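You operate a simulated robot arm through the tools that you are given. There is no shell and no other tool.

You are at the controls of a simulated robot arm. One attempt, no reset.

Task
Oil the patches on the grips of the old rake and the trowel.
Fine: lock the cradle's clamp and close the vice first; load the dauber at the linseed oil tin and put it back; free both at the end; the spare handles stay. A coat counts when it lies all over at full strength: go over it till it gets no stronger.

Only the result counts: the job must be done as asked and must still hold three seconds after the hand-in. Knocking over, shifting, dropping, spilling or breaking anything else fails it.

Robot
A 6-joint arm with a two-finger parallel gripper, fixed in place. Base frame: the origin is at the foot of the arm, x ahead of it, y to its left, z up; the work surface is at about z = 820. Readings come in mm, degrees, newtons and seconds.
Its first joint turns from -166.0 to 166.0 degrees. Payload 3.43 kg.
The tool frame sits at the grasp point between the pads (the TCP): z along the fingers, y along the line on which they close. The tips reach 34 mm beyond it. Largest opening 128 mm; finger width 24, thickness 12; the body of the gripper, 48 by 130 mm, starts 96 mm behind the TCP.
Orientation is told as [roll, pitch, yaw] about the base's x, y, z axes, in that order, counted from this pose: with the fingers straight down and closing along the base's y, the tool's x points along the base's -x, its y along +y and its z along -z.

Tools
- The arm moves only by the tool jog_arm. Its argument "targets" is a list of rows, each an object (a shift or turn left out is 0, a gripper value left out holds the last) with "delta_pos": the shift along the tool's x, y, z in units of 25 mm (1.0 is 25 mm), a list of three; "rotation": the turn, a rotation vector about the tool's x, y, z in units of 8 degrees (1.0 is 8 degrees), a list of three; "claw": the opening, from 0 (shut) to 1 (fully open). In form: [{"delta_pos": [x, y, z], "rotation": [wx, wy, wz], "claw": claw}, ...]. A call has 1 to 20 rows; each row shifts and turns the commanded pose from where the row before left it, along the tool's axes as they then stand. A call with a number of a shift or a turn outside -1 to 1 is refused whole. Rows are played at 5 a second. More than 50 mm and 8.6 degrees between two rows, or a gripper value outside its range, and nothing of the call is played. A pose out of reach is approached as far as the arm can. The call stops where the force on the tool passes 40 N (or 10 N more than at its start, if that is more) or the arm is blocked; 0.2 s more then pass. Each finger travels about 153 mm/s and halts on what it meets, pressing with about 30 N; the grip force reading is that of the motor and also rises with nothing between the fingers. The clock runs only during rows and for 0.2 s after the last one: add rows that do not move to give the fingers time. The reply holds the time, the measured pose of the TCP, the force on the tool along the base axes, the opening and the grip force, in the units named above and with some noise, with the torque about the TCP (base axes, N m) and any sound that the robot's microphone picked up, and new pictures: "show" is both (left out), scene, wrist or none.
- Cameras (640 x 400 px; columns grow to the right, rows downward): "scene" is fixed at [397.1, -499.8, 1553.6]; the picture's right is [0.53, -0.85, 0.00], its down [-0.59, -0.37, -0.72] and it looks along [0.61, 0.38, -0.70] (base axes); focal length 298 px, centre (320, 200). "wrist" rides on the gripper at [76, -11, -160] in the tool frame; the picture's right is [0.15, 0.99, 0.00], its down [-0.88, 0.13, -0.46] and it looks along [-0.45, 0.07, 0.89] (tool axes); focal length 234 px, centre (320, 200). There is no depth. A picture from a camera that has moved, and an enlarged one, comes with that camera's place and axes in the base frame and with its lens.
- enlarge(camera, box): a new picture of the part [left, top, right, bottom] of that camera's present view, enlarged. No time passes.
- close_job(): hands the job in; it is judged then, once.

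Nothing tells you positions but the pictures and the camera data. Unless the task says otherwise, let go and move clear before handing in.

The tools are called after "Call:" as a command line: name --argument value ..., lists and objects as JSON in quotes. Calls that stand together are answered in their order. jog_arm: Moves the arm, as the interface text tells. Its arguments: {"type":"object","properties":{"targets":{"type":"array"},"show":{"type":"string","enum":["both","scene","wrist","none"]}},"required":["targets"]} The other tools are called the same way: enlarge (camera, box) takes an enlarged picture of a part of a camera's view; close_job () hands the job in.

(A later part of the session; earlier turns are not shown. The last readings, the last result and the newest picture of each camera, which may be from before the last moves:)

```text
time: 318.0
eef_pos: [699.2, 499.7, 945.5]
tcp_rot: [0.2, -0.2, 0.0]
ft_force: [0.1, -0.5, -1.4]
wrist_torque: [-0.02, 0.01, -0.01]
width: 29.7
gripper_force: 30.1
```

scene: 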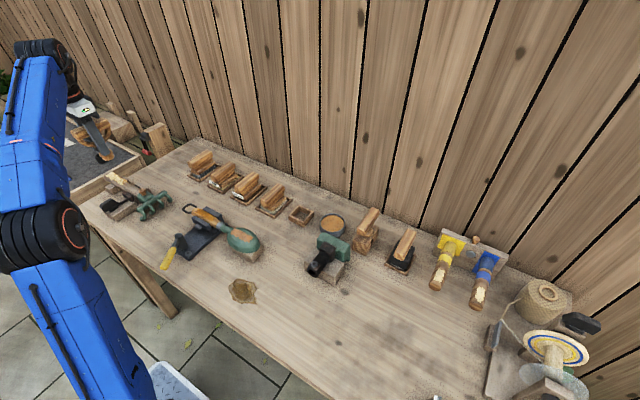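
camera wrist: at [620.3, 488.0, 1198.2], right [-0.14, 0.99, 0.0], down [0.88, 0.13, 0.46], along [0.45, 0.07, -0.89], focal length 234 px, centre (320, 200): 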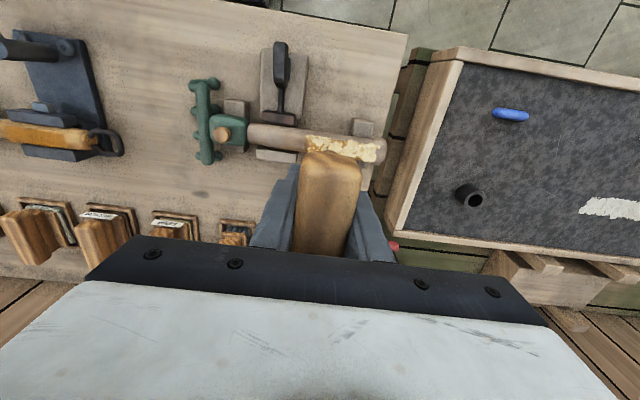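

Call:
jog_arm --targets '[{"delta_pos": [0.04, 0, 0.05]}, {}]' --show "none"

Call:
jog_arm --targets '[{"delta_pos": [0, 0, 0.05]}, {}]' --show "none"

Call:
jog_arm --targets '[{"delta_pos": [0, 0, 0.05]}, {}]' --show "none"

```text
time: 318.6
eef_pos: [698.2, 501.0, 944.8]
tcp_rot: [0.2, -0.2, -0.1]
ft_force: [-0.6, -0.4, -0.5]
wrist_torque: [0.04, 0.02, -0.01]
width: 29.4
gripper_force: 29.9
```

```text
time: 319.2
eef_pos: [698.3, 499.7, 942.2]
tcp_rot: [0.3, -0.2, -0.1]
ft_force: [-0.2, -0.3, -0.6]
wrist_torque: [0.03, 0.01, 0.0]
width: 29.7
gripper_force: 30.0
```

```text
time: 319.8
eef_pos: [698.6, 500.5, 942.9]
tcp_rot: [0.2, -0.2, -0.1]
ft_force: [-0.2, 0.2, -0.9]
wrist_torque: [-0.02, 0.03, -0.03]
width: 29.6
gripper_force: 29.6
```

Call:
jog_arm --targets '[{"delta_pos": [0, 0, 0.05]}, {}]' --show "none"

Call:
jog_arm --targets '[{"delta_pos": [0, 0, 0.05]}, {}]' --show "none"

Call:
jog_arm --targets '[{"delta_pos": [0, 0, 0.03]}, {}]' --show "none"

```text
time: 320.4
eef_pos: [697.8, 498.9, 941.9]
tcp_rot: [0.1, -0.2, 0.0]
ft_force: [-0.1, -0.4, -0.4]
wrist_torque: [0.03, 0.02, 0.01]
width: 29.2
gripper_force: 29.7
```

```text
time: 321.0
eef_pos: [698.5, 500.2, 941.7]
tcp_rot: [0.3, -0.4, -0.2]
ft_force: [-3.5, 0.6, 11.7]
wrist_torque: [-0.16, 0.06, -0.02]
width: 29.6
gripper_force: 29.7
```

```text
time: 321.6
eef_pos: [697.2, 500.3, 941.7]
tcp_rot: [0.3, -0.4, -0.1]
ft_force: [2.3, 4.1, 28.1]
wrist_torque: [-0.1, -0.24, 0.02]
width: 29.6
gripper_force: 29.2
```

Contact made. Doing four full passes over the rake's zone.

Call:
jog_arm --targets '[{"delta_pos": [0, -0.2, -0.012]}, {"delta_pos": [0, -0.2, -0.004]}, {"delta_pos": [0, -0.2, -0.004]}, {"delta_pos": [0, -0.2, -0.004]}, {"delta_pos": [0, 0.2, 0.0034]}, {"delta_pos": [0, 0.2, 0.0034]}, {"delta_pos": [0, 0.2, 0.0034]}, {"delta_pos": [0, 0.2, 0.0034]}, {"delta_pos": [0, 0.2, 0.0034]}, {"delta_pos": [0, 0.2, 0.0034]}, {"delta_pos": [0, 0.2, 0.0034]}, {"delta_pos": [0, 0.2, 0.0034]}, {"delta_pos": [0, 0.2, 0.0034]}, {"delta_pos": [0, 0.2, 0.0034]}, {"delta_pos": [0, 0.2, 0.0034]}, {"delta_pos": [0, 0.2, 0.0034]}, {"delta_pos": [0, 0.2, 0.0034]}, {"delta_pos": [0, 0.2, 0.0034]}, {"delta_pos": [0, 0.2, 0.0034]}, {"delta_pos": [0, 0.2, 0.0034]}]' --show "none"

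Call:
enlarge --camera "scene" --box '[108, 164, 143, 192]'

```text
time: 325.3
eef_pos: [698.5, 546.7, 941.5]
tcp_rot: [0.2, -0.3, -0.1]
ft_force: [-2.5, -5.6, 11.7]
wrist_torque: [-0.2, 0.14, -0.02]
width: 29.6
gripper_force: 30.0
stopped in row 18: the force on the tool passed its limit at 41 N (the readings are from after the stop); the commanded pose is now the measured one
```

```text
14.29 times, centred on (126, 178) of scene
camera zoom: at [397.1, -499.8, 1553.6], right [0.53, -0.85, 0.0], down [-0.59, -0.37, -0.72], along [0.61, 0.38, -0.7], focal length 4256 px, centre (3099, 514)
```

zoom: 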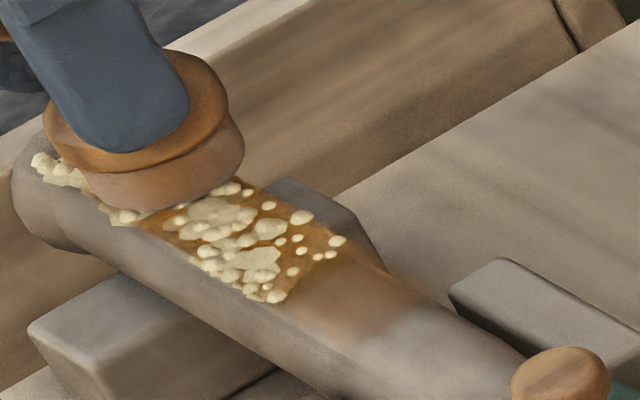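

Interesting: the amber film is extending along the shaft beyond the flakes toward the rake's head, so the oil zone reaches further that way than I'd rubbed. I'll extend the strokes toward lower y.

Call:
jog_arm --targets '[{"delta_pos": [0, -0.2, -0.008]}, {"delta_pos": [0, -0.2, -0.0034]}, {"delta_pos": [0, -0.2, -0.0034]}, {"delta_pos": [0, -0.2, -0.0034]}, {"delta_pos": [0, -0.2, -0.0034]}, {"delta_pos": [0, -0.2, -0.0034]}, {"delta_pos": [0, -0.2, -0.0034]}, {"delta_pos": [0, -0.2, -0.0034]}, {"delta_pos": [0, -0.2, -0.0034]}, {"delta_pos": [0, -0.2, -0.0034]}, {"delta_pos": [0, -0.2, -0.0034]}, {"delta_pos": [0, -0.2, -0.0034]}, {"delta_pos": [0, -0.2, -0.0034]}, {"delta_pos": [0, -0.2, -0.0034]}]' --show "none"

Call:
jog_arm --targets '[{"delta_pos": [0, -0.2, -0.0034]}, {"delta_pos": [0, -0.2, -0.0034]}, {"delta_pos": [0, -0.2, -0.0034]}, {"delta_pos": [0, -0.2, -0.0034]}]' --show "scene"

Call:
enlarge --camera "scene" --box '[108, 160, 158, 205]'

```text
time: 328.3
eef_pos: [698.8, 477.3, 940.5]
tcp_rot: [0.2, -0.2, -0.1]
ft_force: [-0.6, 4.8, 11.7]
wrist_torque: [0.05, -0.09, 0.04]
width: 29.6
gripper_force: 29.5
```

```text
time: 329.3
eef_pos: [698.8, 458.6, 941.7]
tcp_rot: [0.1, -0.3, -0.1]
ft_force: [-0.2, 2.9, 7.2]
wrist_torque: [0.05, -0.07, 0.03]
width: 29.6
gripper_force: 30.1
```

scene: 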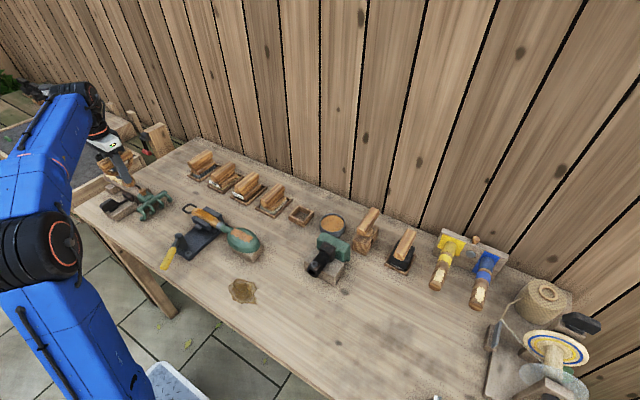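

```text
8.89 times, centred on (133, 182) of scene
camera zoom: at [397.1, -499.8, 1553.6], right [0.53, -0.85, 0.0], down [-0.59, -0.37, -0.72], along [0.61, 0.38, -0.7], focal length 2648 px, centre (1982, 356)
```

zoom: 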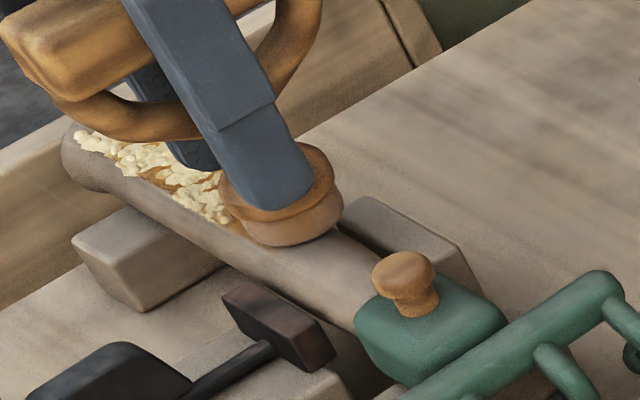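

Call:
jog_arm --targets '[{"delta_pos": [0, -0.2, 0]}, {"delta_pos": [0, -0.2, 0]}, {"delta_pos": [0, -0.2, 0]}, {"delta_pos": [0, -0.2, 0]}, {"delta_pos": [0, 0.2, 0]}, {"delta_pos": [0, 0.2, 0]}, {"delta_pos": [0, 0.2, 0]}, {"delta_pos": [0, 0.2, 0]}, {"delta_pos": [0, 0.2, 0.003]}, {"delta_pos": [0, 0.2, 0.003]}, {"delta_pos": [0, 0.2, 0.003]}, {"delta_pos": [0, 0.2, 0.003]}]' --show "none"

Call:
jog_arm --targets '[{"delta_pos": [0, 0.2, 0.003]}, {"delta_pos": [0, 0.2, 0.003]}, {"delta_pos": [0, 0.2, 0.003]}, {"delta_pos": [0, 0.2, 0.003]}, {"delta_pos": [0, 0.2, 0.003]}, {"delta_pos": [0, 0.2, 0.003]}, {"delta_pos": [0, 0.2, 0.003]}, {"delta_pos": [0, 0.2, 0.003]}]' --show "scene"

Call:
enlarge --camera "scene" --box '[108, 160, 158, 205]'

```text
time: 331.9
eef_pos: [697.5, 477.5, 941.0]
tcp_rot: [0.4, -0.3, -0.3]
ft_force: [0.3, -8.7, 13.2]
wrist_torque: [-0.58, -0.07, -0.04]
width: 29.6
gripper_force: 29.8
```

```text
time: 333.7
eef_pos: [697.6, 517.7, 940.3]
tcp_rot: [0.3, -0.2, -0.1]
ft_force: [0.2, -9.9, 20.8]
wrist_torque: [-0.57, -0.07, -0.03]
width: 29.6
gripper_force: 30.1
```

scene: 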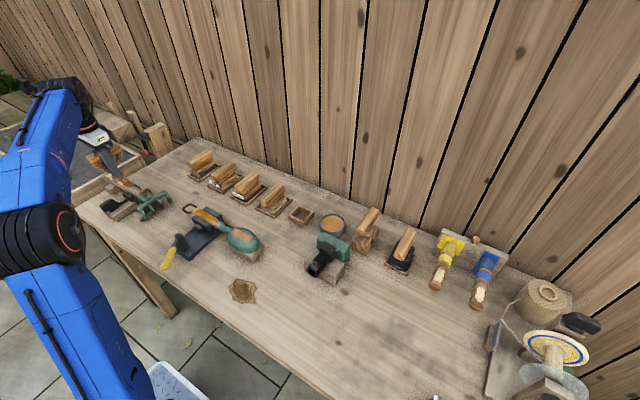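

```text
8.89 times, centred on (133, 182) of scene
camera zoom: at [397.1, -499.8, 1553.6], right [0.53, -0.85, 0.0], down [-0.59, -0.37, -0.72], along [0.61, 0.38, -0.7], focal length 2648 px, centre (1982, 356)
```

zoom: 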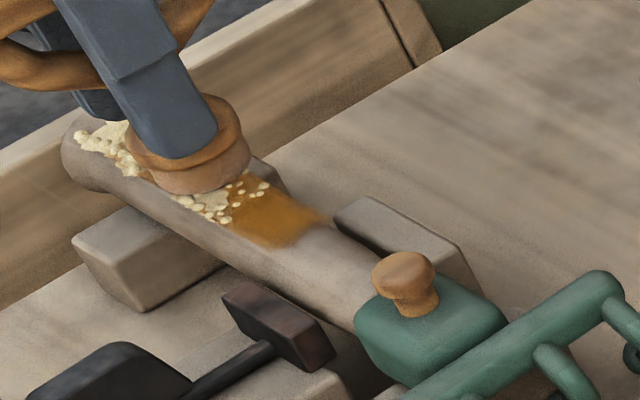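

Now the true zone is clear: the film runs to a clean edge at y ≈ 444, so the rake's patch spans y ≈ 444–560. I'll make repeated full passes over this whole length.

Call:
jog_arm --targets '[{"delta_pos": [0, 0.2, 0.001]}, {"delta_pos": [0, 0.2, 0.001]}, {"delta_pos": [0, 0.2, 0.001]}, {"delta_pos": [0, 0.2, 0.001]}, {"delta_pos": [0, 0.2, 0.0034]}, {"delta_pos": [0, 0.2, 0.0034]}, {"delta_pos": [0, 0.2, 0.0034]}, {"delta_pos": [0, 0.2, 0.0034]}, {"delta_pos": [0, 0.2, 0.0034]}, {"delta_pos": [0, 0.2, 0.0034]}]' --show "none"

Call:
jog_arm --targets '[{"delta_pos": [0, -0.25, -0.004]}, {"delta_pos": [0, -0.25, -0.004]}, {"delta_pos": [0, -0.25, -0.004]}, {"delta_pos": [0, -0.25, -0.004]}, {"delta_pos": [0, -0.25, -0.004]}, {"delta_pos": [0, -0.25, -0.004]}, {"delta_pos": [0, -0.25, -0.004]}, {"delta_pos": [0, -0.25, -0.004]}, {"delta_pos": [0, -0.25, -0.004]}, {"delta_pos": [0, -0.25, -0.004]}]' --show "none"

Call:
jog_arm --targets '[{"delta_pos": [0, -0.25, -0.003]}, {"delta_pos": [0, -0.25, -0.003]}, {"delta_pos": [0, -0.25, -0.003]}, {"delta_pos": [0, -0.25, -0.003]}, {"delta_pos": [0, -0.25, -0.002]}, {"delta_pos": [0, -0.25, 0]}, {"delta_pos": [0, -0.25, 0]}, {"delta_pos": [0, -0.25, 0]}, {"delta_pos": [0, -0.25, 0]}, {"delta_pos": [0, -0.25, 0]}]' --show "none"

Call:
enlarge --camera "scene" --box '[108, 160, 158, 205]'

```text
time: 335.9
eef_pos: [698.9, 567.1, 940.7]
tcp_rot: [0.3, -0.3, -0.1]
ft_force: [-0.6, -10.1, 19.5]
wrist_torque: [-0.49, -0.04, -0.04]
width: 29.2
gripper_force: 29.6
```

```text
time: 337.7
eef_pos: [699.1, 521.0, 941.8]
tcp_rot: [0.4, -0.4, -0.2]
ft_force: [-1.4, 1.7, 7.2]
wrist_torque: [-0.01, 0.04, -0.03]
width: 29.4
gripper_force: 30.0
stopped in row 8: the force on the tool passed its limit at 41 N (the readings are from after the stop); the commanded pose is now the measured one
```

```text
time: 339.9
eef_pos: [697.7, 457.5, 940.7]
tcp_rot: [0.3, -0.5, -0.1]
ft_force: [0.6, 11.2, 25.5]
wrist_torque: [0.3, -0.15, 0.05]
width: 29.4
gripper_force: 30.5
```

```text
8.89 times, centred on (133, 182) of scene
camera zoom: at [397.1, -499.8, 1553.6], right [0.53, -0.85, 0.0], down [-0.59, -0.37, -0.72], along [0.61, 0.38, -0.7], focal length 2648 px, centre (1982, 356)
```

zoom: 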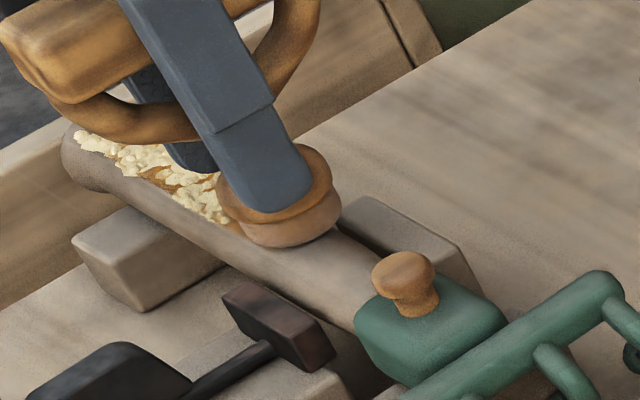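

Call:
jog_arm --targets '[{"delta_pos": [0, -0.2, -0.006]}, {"delta_pos": [0, -0.2, 0]}, {"delta_pos": [0, -0.2, 0]}, {"delta_pos": [0, -0.2, 0]}, {"delta_pos": [0, 0.25, 0]}, {"delta_pos": [0, 0.25, 0]}, {"delta_pos": [0, 0.25, 0]}, {"delta_pos": [0, 0.25, 0.001]}, {"delta_pos": [0, 0.25, 0.002]}, {"delta_pos": [0, 0.25, 0.002]}, {"delta_pos": [0, 0.25, 0.002]}, {"delta_pos": [0, 0.25, 0.002]}]' --show "none"

Call:
jog_arm --targets '[{"delta_pos": [0, 0.25, 0.002]}, {"delta_pos": [0, 0.25, 0.002]}, {"delta_pos": [0, 0.25, 0.002]}, {"delta_pos": [0, 0.25, 0.002]}, {"delta_pos": [0, 0.25, 0.003]}, {"delta_pos": [0, 0.25, 0.003]}, {"delta_pos": [0, 0.25, 0.003]}, {"delta_pos": [0, 0.25, 0.003]}, {"delta_pos": [0, 0.25, 0.003]}, {"delta_pos": [0, 0.25, 0.003]}, {"delta_pos": [0, 0.25, 0.003]}, {"delta_pos": [0, 0.25, 0.003]}, {"delta_pos": [0, 0.25, 0.003]}]' --show "scene"

Call:
enlarge --camera "scene" --box '[108, 160, 158, 205]'

```text
time: 341.5
eef_pos: [697.4, 454.9, 941.8]
tcp_rot: [0.3, -0.4, -0.2]
ft_force: [-0.5, -7.0, 11.2]
wrist_torque: [-0.53, 0.07, -0.01]
width: 29.4
gripper_force: 30.5
stopped in row 8: the force on the tool passed its limit at 41 N (the readings are from after the stop); the commanded pose is now the measured one
```

```text
time: 343.6
eef_pos: [698.5, 511.3, 941.7]
tcp_rot: [0.3, -0.5, -0.2]
ft_force: [-2.0, -5.4, 12.3]
wrist_torque: [-0.29, 0.16, 0.0]
width: 29.8
gripper_force: 29.7
stopped in row 10: the force on the tool passed its limit at 40 N (the readings are from after the stop); the commanded pose is now the measured one
```

scene: 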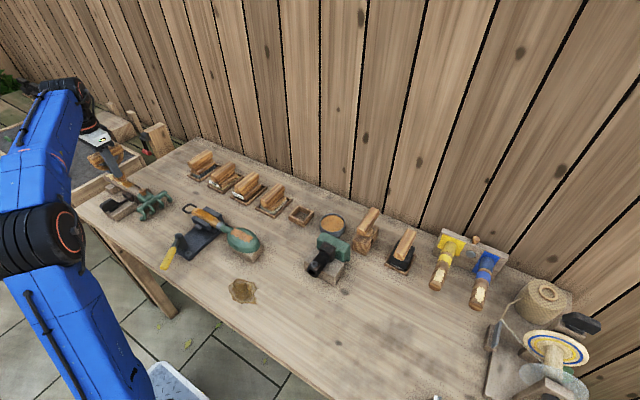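

```text
8.89 times, centred on (133, 182) of scene
camera zoom: at [397.1, -499.8, 1553.6], right [0.53, -0.85, 0.0], down [-0.59, -0.37, -0.72], along [0.61, 0.38, -0.7], focal length 2648 px, centre (1982, 356)
```

zoom: 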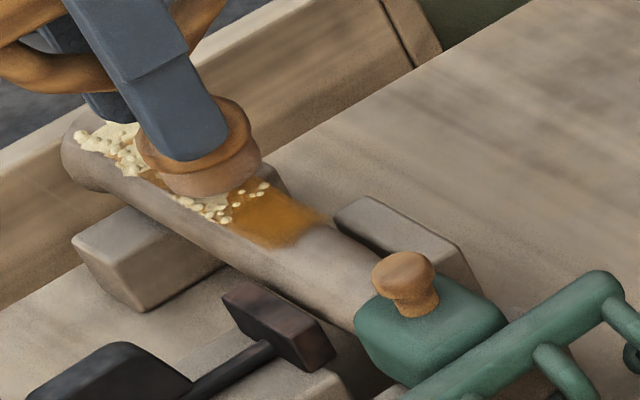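

Call:
jog_arm --targets '[{"delta_pos": [0, 0.25, 0.001]}, {"delta_pos": [0, 0.25, 0.001]}, {"delta_pos": [0, 0.25, 0.002]}, {"delta_pos": [0, 0.25, 0.002]}, {"delta_pos": [0, 0.25, 0.003]}, {"delta_pos": [0, 0.25, 0.003]}, {"delta_pos": [0, 0.25, 0.003]}, {"delta_pos": [0, 0.25, 0.003]}, {"delta_pos": [0, 0.25, 0.003]}]' --show "none"

Call:
jog_arm --targets '[{"delta_pos": [0, -0.25, -0.005]}, {"delta_pos": [0, -0.25, -0.005]}, {"delta_pos": [0, -0.25, -0.005]}, {"delta_pos": [0, -0.25, -0.005]}, {"delta_pos": [0, -0.25, -0.005]}, {"delta_pos": [0, -0.25, -0.005]}, {"delta_pos": [0, -0.25, -0.004]}, {"delta_pos": [0, -0.25, -0.004]}, {"delta_pos": [0, -0.25, -0.003]}, {"delta_pos": [0, -0.25, -0.003]}]' --show "none"

Call:
jog_arm --targets '[{"delta_pos": [0, -0.25, -0.002]}, {"delta_pos": [0, -0.25, -0.002]}, {"delta_pos": [0, -0.25, -0.001]}, {"delta_pos": [0, -0.25, -0.001]}, {"delta_pos": [0, -0.25, 0]}, {"delta_pos": [0, -0.25, 0]}, {"delta_pos": [0, -0.25, 0]}, {"delta_pos": [0, -0.25, 0]}, {"delta_pos": [0, -0.25, 0]}, {"delta_pos": [0, -0.25, 0]}]' --show "none"

```text
time: 345.5
eef_pos: [699.2, 563.4, 941.6]
tcp_rot: [0.5, -0.5, -0.2]
ft_force: [-0.3, -3.0, 10.4]
wrist_torque: [-0.16, 0.03, 0.02]
width: 29.7
gripper_force: 30.0
stopped in row 9: the force on the tool passed its limit at 40 N (the readings are from after the stop); the commanded pose is now the measured one
```

```text
time: 347.3
eef_pos: [696.8, 514.6, 942.1]
tcp_rot: [0.4, -0.5, -0.2]
ft_force: [-2.4, 0.7, 8.7]
wrist_torque: [-0.07, 0.11, 0.03]
width: 29.6
gripper_force: 30.5
stopped in row 9: the force on the tool passed its limit at 41 N (the readings are from after the stop); the commanded pose is now the measured one
```

```text
time: 349.5
eef_pos: [696.2, 451.2, 940.8]
tcp_rot: [0.5, -0.5, -0.2]
ft_force: [1.1, 11.7, 26.4]
wrist_torque: [0.28, -0.19, 0.05]
width: 29.6
gripper_force: 30.6
```

Lifting off to inspect the rake's coat from above.

Call:
jog_arm --targets '[{"delta_pos": [0, 0, -0.8]}, {"delta_pos": [0, 0, -0.9]}, {"delta_pos": [-0.8, 0, -0.9]}, {"delta_pos": [-0.8, 0, 0]}, {"delta_pos": [-0.8, 0, 0]}, {}]' --show "both"

Call:
enlarge --camera "wrist" --box '[270, 70, 450, 150]'

Call:
enlarge --camera "scene" --box '[108, 160, 158, 205]'

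```text
time: 350.9
eef_pos: [757.3, 452.1, 1006.9]
tcp_rot: [0.4, -0.5, -0.2]
ft_force: [-0.4, -0.7, -0.9]
wrist_torque: [0.03, -0.01, -0.01]
width: 29.2
gripper_force: 29.8
camera wrist: at [680.6, 440.3, 1165.3], right [-0.14, 0.99, 0.01], down [0.88, 0.12, 0.46], along [0.46, 0.07, -0.89], focal length 234 px, centre (320, 200)
```

scene: 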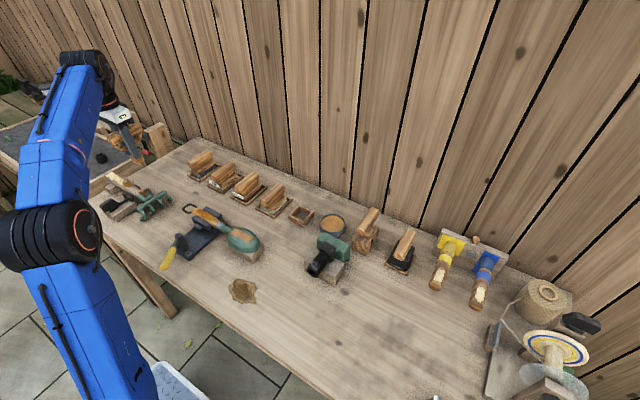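
wrist: 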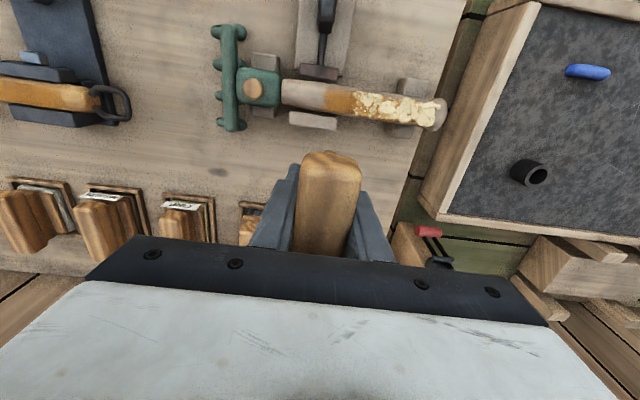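

```text
3.56 times, centred on (360, 110) of wrist
camera zoom: at [680.6, 440.3, 1165.3], right [-0.14, 0.99, 0.01], down [0.88, 0.12, 0.46], along [0.46, 0.07, -0.89], focal length 833 px, centre (178, 520)
```

zoom: 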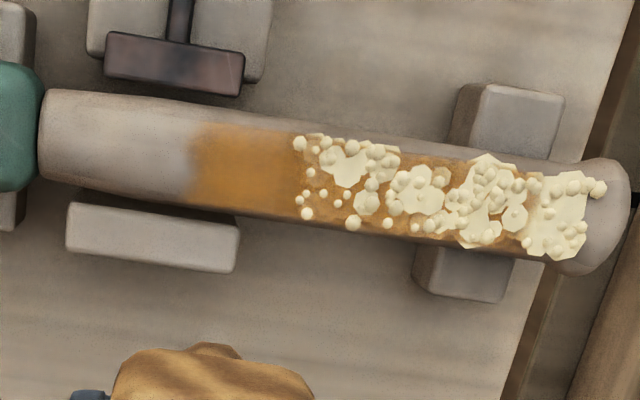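

```text
8.89 times, centred on (133, 182) of scene
camera zoom: at [397.1, -499.8, 1553.6], right [0.53, -0.85, 0.0], down [-0.59, -0.37, -0.72], along [0.61, 0.38, -0.7], focal length 2648 px, centre (1982, 356)
```

zoom: 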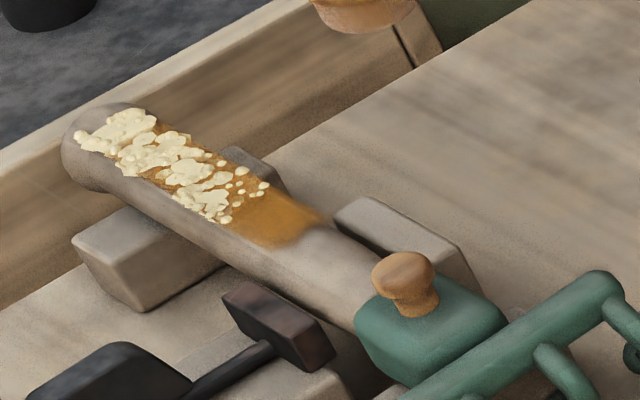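

The rake's grip now has an even amber coat from y ≈ 449 to 562 (centred on the handle), no longer changing. Both coats are done; I'll carry the dauber back to its tray.

Call:
jog_arm --targets '[{"delta_pos": [-0.3026, -0.94, -0.3], "rotation": [0.05, 0.06, 0.02]}, {"delta_pos": [-0.3026, -0.94, -0.3]}, {"delta_pos": [-0.3026, -0.94, -0.3]}, {"delta_pos": [-0.3026, -0.94, -0.3]}, {"delta_pos": [-0.3026, -0.94, 0]}, {"delta_pos": [-0.3026, -0.94, 0]}, {"delta_pos": [-0.3026, -0.94, 0]}, {"delta_pos": [-0.3026, -0.94, 0]}, {"delta_pos": [-0.3026, -0.94, 0]}, {"delta_pos": [-0.3026, -0.94, 0]}, {"delta_pos": [-0.3026, -0.94, 0]}, {"delta_pos": [-0.3026, -0.94, 0]}, {"delta_pos": [-0.3026, -0.94, 0]}, {"delta_pos": [-0.3026, -0.94, 0]}, {"delta_pos": [-0.3026, -0.94, 0]}, {"delta_pos": [-0.3026, -0.94, 0]}, {"delta_pos": [-0.3026, -0.94, 0]}, {"delta_pos": [-0.3026, -0.94, 0]}, {"delta_pos": [-0.3026, -0.94, 0]}, {}]' --show "none"

Call:
jog_arm --targets '[{"delta_pos": [-0.3026, -0.94, 0]}, {"delta_pos": [-0.3026, -0.94, 0]}, {"delta_pos": [-0.3026, -0.94, 0]}, {"delta_pos": [-0.3026, -0.94, 0]}, {}, {}]' --show "scene"

Call:
enlarge --camera "scene" --box '[275, 150, 335, 230]'

```text
time: 355.1
eef_pos: [899.0, 3.7, 1033.7]
tcp_rot: [0.1, 0.0, -0.2]
ft_force: [-0.2, 0.0, -1.6]
wrist_torque: [-0.03, -0.02, 0.01]
width: 29.5
gripper_force: 30.2
```

```text
time: 356.5
eef_pos: [929.8, -88.7, 1034.0]
tcp_rot: [0.0, -0.1, -0.4]
ft_force: [-0.6, -0.8, -0.6]
wrist_torque: [-0.02, 0.0, 0.03]
width: 29.2
gripper_force: 29.6
```

scene: 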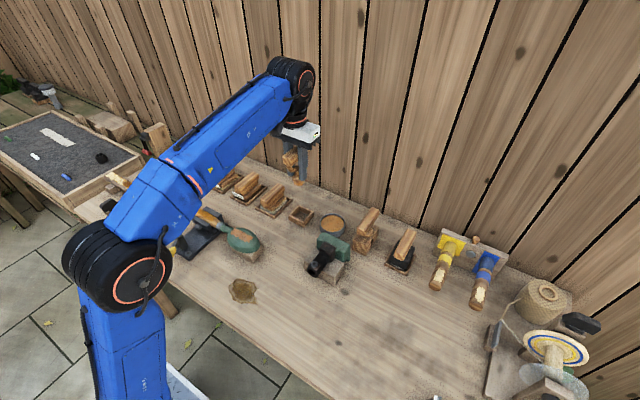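

```text
5.00 times, centred on (305, 190) of scene
camera zoom: at [397.1, -499.8, 1553.6], right [0.53, -0.85, 0.0], down [-0.59, -0.37, -0.72], along [0.61, 0.38, -0.7], focal length 1490 px, centre (395, 250)
```

zoom: 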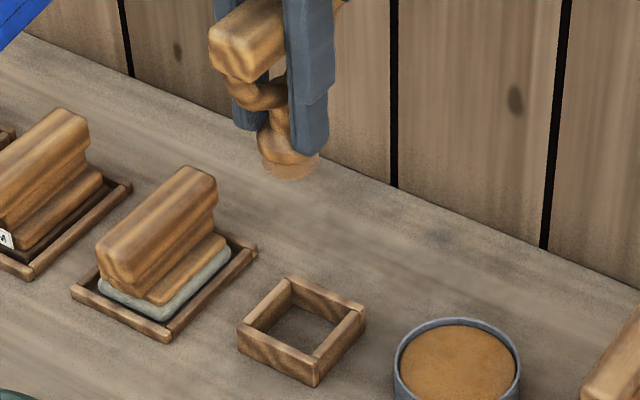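

Above the tray. Lowering to just over the rim and checking alignment.

Call:
jog_arm --targets '[{"delta_pos": [-0.04, 0, 0.9], "rotation": [0, 0, -0.03]}, {"delta_pos": [0, 0, 0.9]}, {"delta_pos": [0, 0, 0.9]}, {"delta_pos": [0, 0, 0.9]}, {"delta_pos": [0, 0, 0.9]}, {}, {}]' --show "both"

Call:
enlarge --camera "scene" --box '[280, 180, 330, 235]'

Call:
enlarge --camera "wrist" --box '[250, 100, 400, 200]'

```text
time: 358.1
eef_pos: [927.3, -89.6, 922.5]
tcp_rot: [0.1, 0.0, -0.2]
ft_force: [-0.1, 0.2, -0.9]
wrist_torque: [-0.01, -0.02, 0.01]
width: 29.6
gripper_force: 30.0
camera wrist: at [852.3, -99.9, 1081.2], right [-0.14, 0.99, 0.0], down [0.88, 0.13, 0.46], along [0.45, 0.07, -0.89], focal length 234 px, centre (320, 200)
```

scene: 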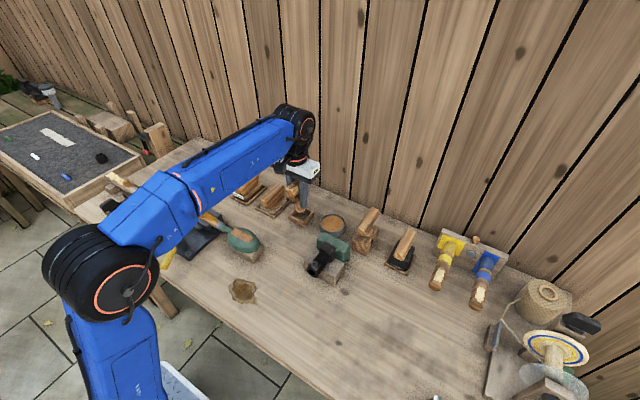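
wrist: 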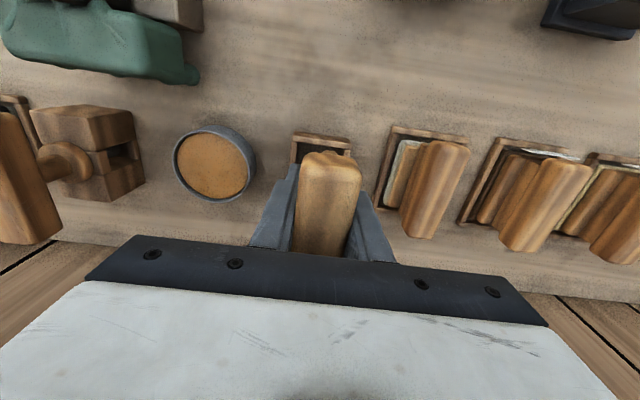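

```text
7.27 times, centred on (305, 208) of scene
camera zoom: at [397.1, -499.8, 1553.6], right [0.53, -0.85, 0.0], down [-0.59, -0.37, -0.72], along [0.61, 0.38, -0.7], focal length 2167 px, centre (429, 146)
```

zoom: 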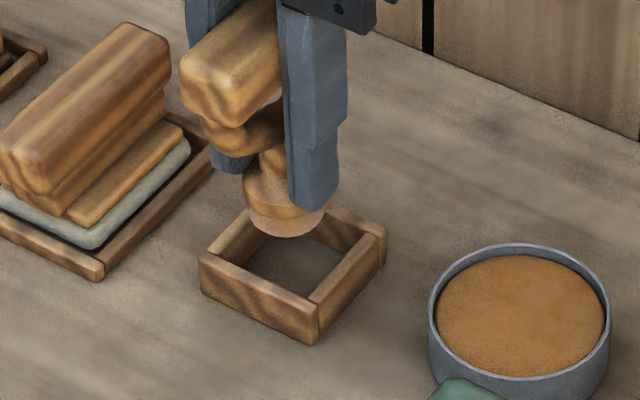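

```text
4.00 times, centred on (325, 150) of wrist
camera zoom: at [852.3, -99.9, 1081.2], right [-0.14, 0.99, 0.0], down [0.88, 0.13, 0.46], along [0.45, 0.07, -0.89], focal length 937 px, centre (300, 400)
```

zoom: 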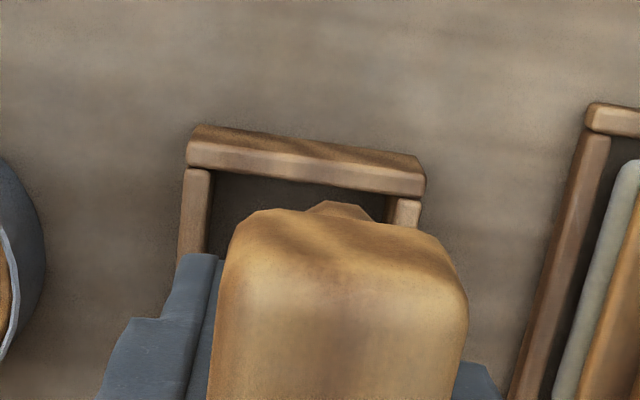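

Call:
jog_arm --targets '[{"delta_pos": [0, 0, 0.3]}, {"delta_pos": [0, 0, 0.2]}, {}]' --show "scene"

Call:
enlarge --camera "scene" --box '[288, 195, 324, 228]'

```text
time: 358.9
eef_pos: [928.1, -91.0, 912.3]
tcp_rot: [0.1, 0.0, -0.1]
ft_force: [0.2, 0.5, -1.0]
wrist_torque: [0.02, 0.02, -0.02]
width: 29.6
gripper_force: 29.7
```

scene: 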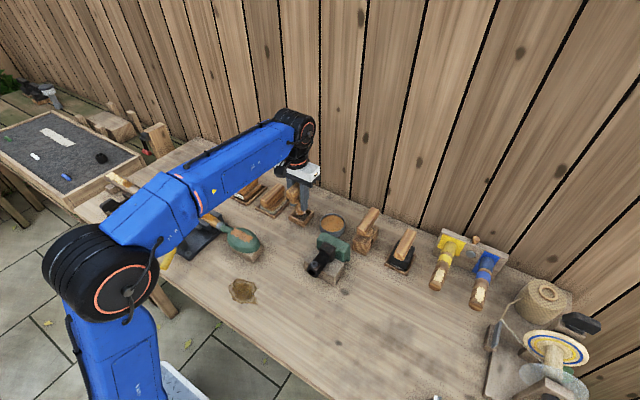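

```text
12.12 times, centred on (306, 212) of scene
camera zoom: at [397.1, -499.8, 1553.6], right [0.53, -0.85, 0.0], down [-0.59, -0.37, -0.72], along [0.61, 0.38, -0.7], focal length 3611 px, centre (490, 61)
```

zoom: 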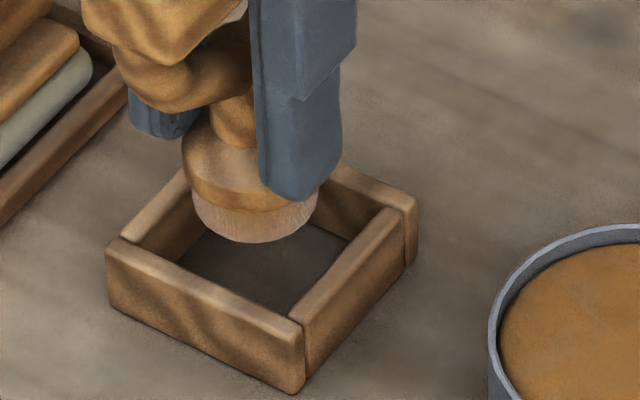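

Slight correction of 2 mm in x, then lowering into the tray with force checks.

Call:
jog_arm --targets '[{"delta_pos": [-0.08, 0.02, 0.1]}, {"delta_pos": [0, 0, 0.2]}, {}]' --show "scene"

Call:
enlarge --camera "scene" --box '[288, 195, 324, 228]'

```text
time: 359.7
eef_pos: [931.3, -90.1, 901.8]
tcp_rot: [0.1, 0.0, 0.0]
ft_force: [0.5, 1.0, -0.7]
wrist_torque: [0.03, 0.06, 0.0]
width: 29.4
gripper_force: 30.0
```

scene: 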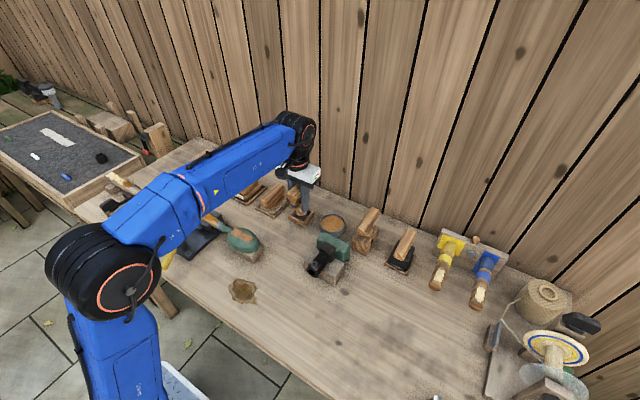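

```text
12.12 times, centred on (306, 212) of scene
camera zoom: at [397.1, -499.8, 1553.6], right [0.53, -0.85, 0.0], down [-0.59, -0.37, -0.72], along [0.61, 0.38, -0.7], focal length 3611 px, centre (490, 61)
```

zoom: 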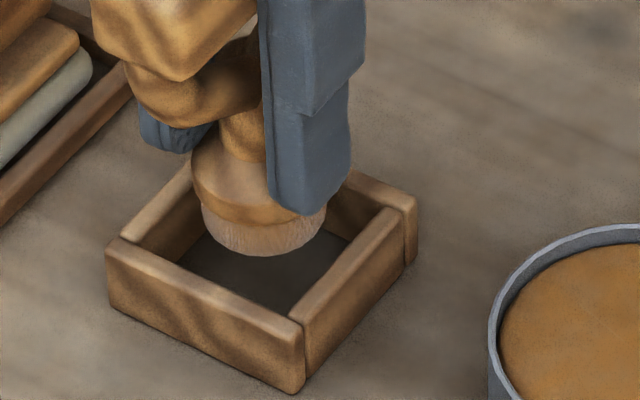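

Call:
jog_arm --targets '[{"delta_pos": [0, 0, 0.16]}, {"delta_pos": [0, 0, 0.16]}, {}]' --show "scene"

Call:
enlarge --camera "scene" --box '[288, 195, 324, 228]'

```text
time: 360.5
eef_pos: [931.1, -87.5, 895.4]
tcp_rot: [0.1, 0.0, 0.0]
ft_force: [-0.4, 0.6, -1.4]
wrist_torque: [0.01, -0.01, 0.0]
width: 29.5
gripper_force: 29.8
```

scene: 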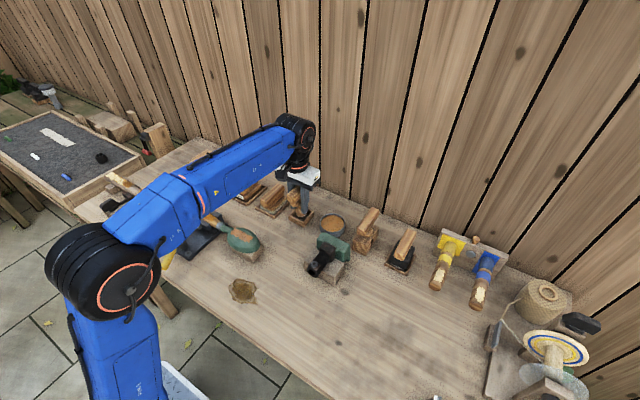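

```text
12.12 times, centred on (306, 212) of scene
camera zoom: at [397.1, -499.8, 1553.6], right [0.53, -0.85, 0.0], down [-0.59, -0.37, -0.72], along [0.61, 0.38, -0.7], focal length 3611 px, centre (490, 61)
```

zoom: 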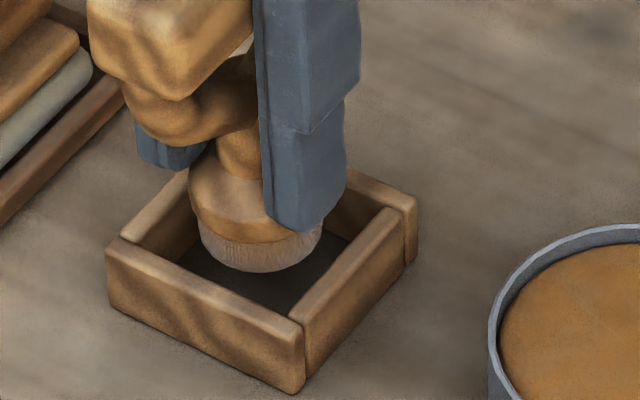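

Call:
jog_arm --targets '[{"delta_pos": [0, -0.04, 0.12]}, {"delta_pos": [0, 0, 0.12]}, {}]' --show "none"

Call:
jog_arm --targets '[{"delta_pos": [0, 0, 0.06]}, {}]' --show "none"

Call:
jog_arm --targets '[{"delta_pos": [0, 0, 0.05]}, {}]' --show "scene"

Call:
enlarge --camera "scene" --box '[288, 195, 324, 228]'

```text
time: 361.3
eef_pos: [932.2, -89.7, 889.5]
tcp_rot: [0.1, 0.0, -0.1]
ft_force: [-0.1, -0.5, -1.1]
wrist_torque: [-0.01, -0.01, -0.02]
width: 29.5
gripper_force: 29.8
```

```text
time: 361.9
eef_pos: [932.5, -89.8, 887.2]
tcp_rot: [0.0, 0.0, -0.1]
ft_force: [-0.4, 0.0, -1.4]
wrist_torque: [-0.01, 0.03, -0.01]
width: 29.8
gripper_force: 30.0
```

```text
time: 362.5
eef_pos: [931.9, -90.0, 886.2]
tcp_rot: [0.1, 0.0, -0.1]
ft_force: [-0.4, -1.0, -1.1]
wrist_torque: [-0.02, -0.01, -0.02]
width: 29.3
gripper_force: 29.8
```

scene: 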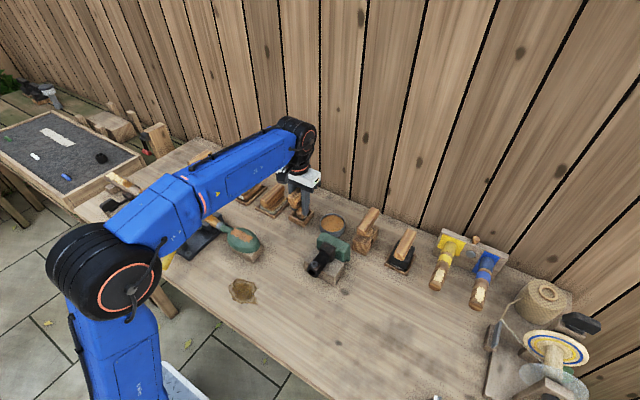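

```text
12.12 times, centred on (306, 212) of scene
camera zoom: at [397.1, -499.8, 1553.6], right [0.53, -0.85, 0.0], down [-0.59, -0.37, -0.72], along [0.61, 0.38, -0.7], focal length 3611 px, centre (490, 61)
```

zoom: 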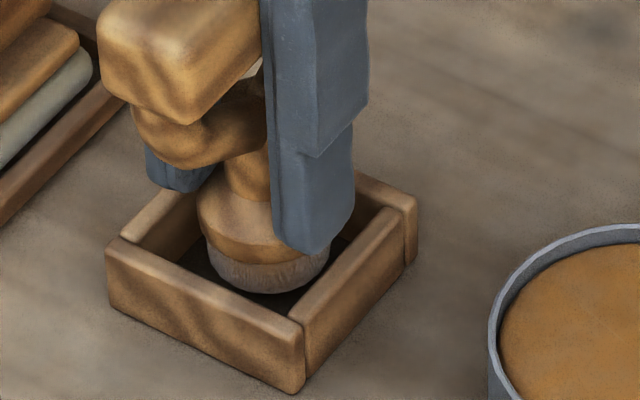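

Call:
jog_arm --targets '[{"delta_pos": [0, 0, 0.04]}, {}]' --show "none"

Call:
jog_arm --targets '[{"delta_pos": [0, 0, 0.04]}, {}]' --show "none"

Call:
jog_arm --targets '[{"delta_pos": [0, 0, 0.04]}, {}]' --show "none"

```text
time: 363.1
eef_pos: [931.9, -89.7, 884.9]
tcp_rot: [0.2, 0.0, -0.1]
ft_force: [-0.4, 0.4, -0.8]
wrist_torque: [-0.01, 0.02, 0.0]
width: 29.5
gripper_force: 29.8
```

```text
time: 363.7
eef_pos: [932.5, -90.9, 883.4]
tcp_rot: [0.2, 0.0, -0.1]
ft_force: [0.0, 0.0, -1.0]
wrist_torque: [0.02, 0.02, -0.01]
width: 29.3
gripper_force: 29.8
```

```text
time: 364.3
eef_pos: [932.4, -88.7, 882.3]
tcp_rot: [0.1, 0.0, -0.1]
ft_force: [-0.3, -0.7, -1.5]
wrist_torque: [-0.01, 0.03, 0.0]
width: 29.5
gripper_force: 30.0
```

Call:
jog_arm --targets '[{"delta_pos": [0, 0, 0.03]}, {}]' --show "none"

Call:
jog_arm --targets '[{"delta_pos": [0, 0, 0.03]}, {}]' --show "scene"

Call:
enlarge --camera "scene" --box '[288, 195, 324, 228]'

```text
time: 364.9
eef_pos: [931.3, -90.6, 881.5]
tcp_rot: [0.2, 0.0, 0.0]
ft_force: [1.1, -0.3, -1.0]
wrist_torque: [-0.01, 0.02, 0.04]
width: 29.4
gripper_force: 30.1
```

```text
time: 365.5
eef_pos: [930.5, -89.6, 879.5]
tcp_rot: [0.0, 0.0, -0.1]
ft_force: [-0.7, 0.3, -1.1]
wrist_torque: [0.04, 0.03, 0.01]
width: 29.3
gripper_force: 30.2
```

scene: 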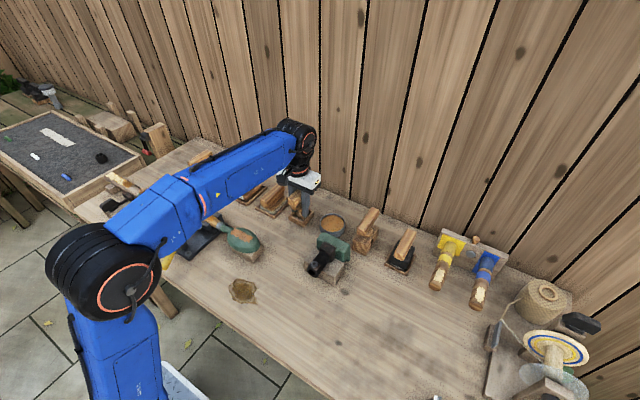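

```text
12.12 times, centred on (306, 212) of scene
camera zoom: at [397.1, -499.8, 1553.6], right [0.53, -0.85, 0.0], down [-0.59, -0.37, -0.72], along [0.61, 0.38, -0.7], focal length 3611 px, centre (490, 61)
```

zoom: 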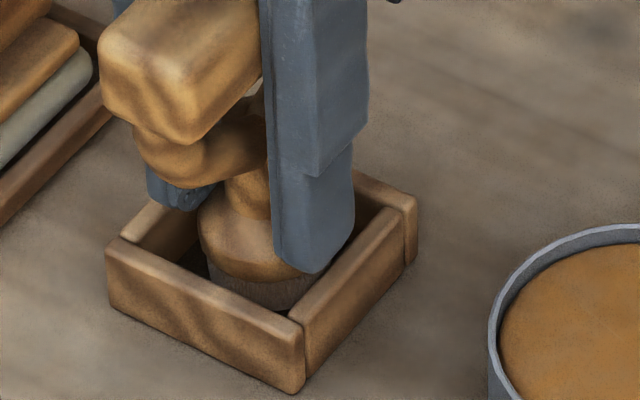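

Call:
jog_arm --targets '[{"delta_pos": [0, 0, 0.03]}, {}]' --show "none"

Call:
jog_arm --targets '[{"delta_pos": [0, 0, 0.03]}, {}]' --show "none"

Call:
jog_arm --targets '[{"delta_pos": [0, 0, 0.03]}, {}]' --show "none"

```text
time: 366.1
eef_pos: [931.5, -89.1, 880.6]
tcp_rot: [0.1, 0.0, 0.0]
ft_force: [-0.3, -0.2, 1.3]
wrist_torque: [-0.02, -0.08, 0.02]
width: 29.5
gripper_force: 29.5
```

```text
time: 366.7
eef_pos: [932.3, -91.6, 880.2]
tcp_rot: [0.0, 0.0, -0.1]
ft_force: [-1.7, -3.0, 6.6]
wrist_torque: [-0.15, -0.07, -0.05]
width: 29.5
gripper_force: 30.2
```

```text
time: 367.3
eef_pos: [931.7, -89.3, 880.6]
tcp_rot: [0.1, -0.1, -0.1]
ft_force: [7.0, -2.4, 16.1]
wrist_torque: [-0.13, -0.76, -0.07]
width: 29.6
gripper_force: 29.9
```

Contact at the tray floor (16 N). I'll ease off, open just a hair to release, rise a little, then open wider and move clear.

Call:
jog_arm --targets '[{"delta_pos": [0, 0, -0.03]}, {"claw": 0.243}, {}, {}, {"delta_pos": [0, 0, -0.15]}, {"delta_pos": [0, 0, -0.2]}, {}]' --show "scene"

Call:
enlarge --camera "scene" --box '[288, 190, 324, 228]'

```text
time: 368.9
eef_pos: [931.0, -90.3, 888.5]
tcp_rot: [0.1, 0.1, -0.1]
ft_force: [-0.3, -0.1, -0.1]
wrist_torque: [-0.02, 0.01, -0.01]
width: 31.0
gripper_force: 0.1
```

scene: 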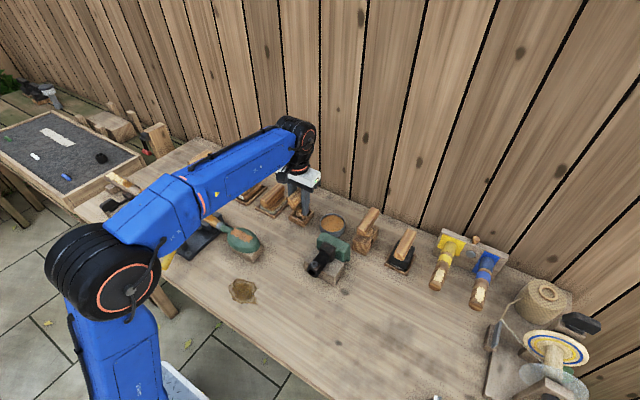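

```text
10.53 times, centred on (306, 209) of scene
camera zoom: at [397.1, -499.8, 1553.6], right [0.53, -0.85, 0.0], down [-0.59, -0.37, -0.72], along [0.61, 0.38, -0.7], focal length 3136 px, centre (467, 105)
```

zoom: 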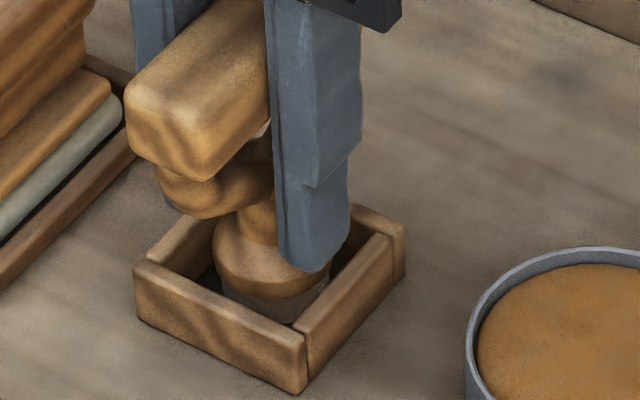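

The dauber stands in its tray, released. Opening wider and rising clear.

Call:
jog_arm --targets '[{"delta_pos": [0, 0, -0.1], "claw": 0.32}, {"claw": 0.45}, {}, {"delta_pos": [0, 0, -0.8]}, {"delta_pos": [0, 0, -1]}, {"delta_pos": [0, 0, -1]}, {"delta_pos": [0, 0, -1]}, {"delta_pos": [0, 0, -1]}, {}]' --show "both"

Call:
enlarge --camera "scene" --box '[275, 170, 345, 235]'

Call:
enlarge --camera "wrist" --box '[220, 80, 420, 230]'

```text
time: 370.9
eef_pos: [933.1, -91.6, 1011.7]
tcp_rot: [0.2, -0.1, -0.1]
ft_force: [-0.8, 0.6, 0.3]
wrist_torque: [0.0, 0.01, -0.01]
width: 57.5
gripper_force: 0.0
camera wrist: at [856.7, -103.0, 1169.9], right [-0.14, 0.99, 0.0], down [0.88, 0.13, 0.46], along [0.45, 0.07, -0.89], focal length 234 px, centre (320, 200)
```

scene: 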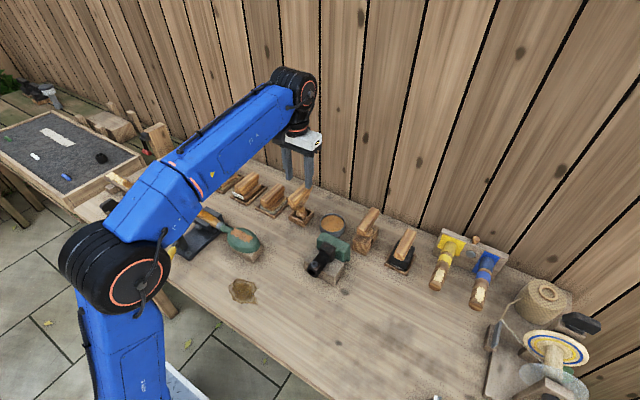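
wrist: 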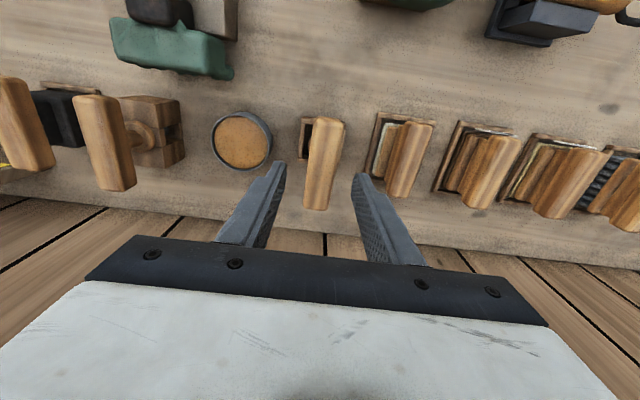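

```text
6.15 times, centred on (310, 202) of scene
camera zoom: at [397.1, -499.8, 1553.6], right [0.53, -0.85, 0.0], down [-0.59, -0.37, -0.72], along [0.61, 0.38, -0.7], focal length 1833 px, centre (382, 185)
```

zoom: 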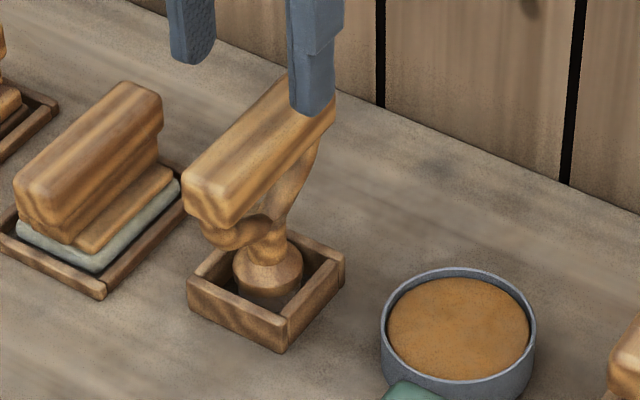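

```text
2.67 times, centred on (320, 155) of wrist
camera zoom: at [856.7, -103.0, 1169.9], right [-0.14, 0.99, 0.0], down [0.88, 0.13, 0.46], along [0.45, 0.07, -0.89], focal length 624 px, centre (320, 320)
```

zoom: 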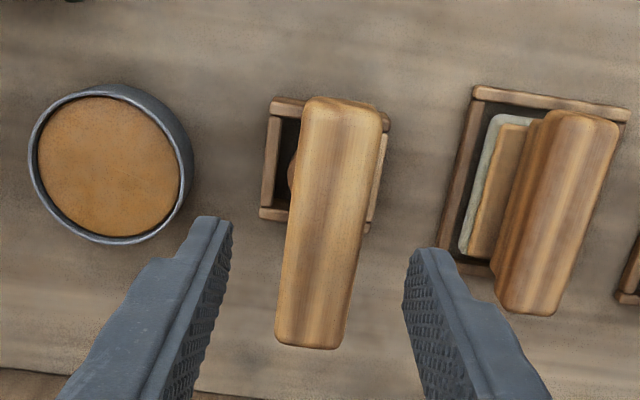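

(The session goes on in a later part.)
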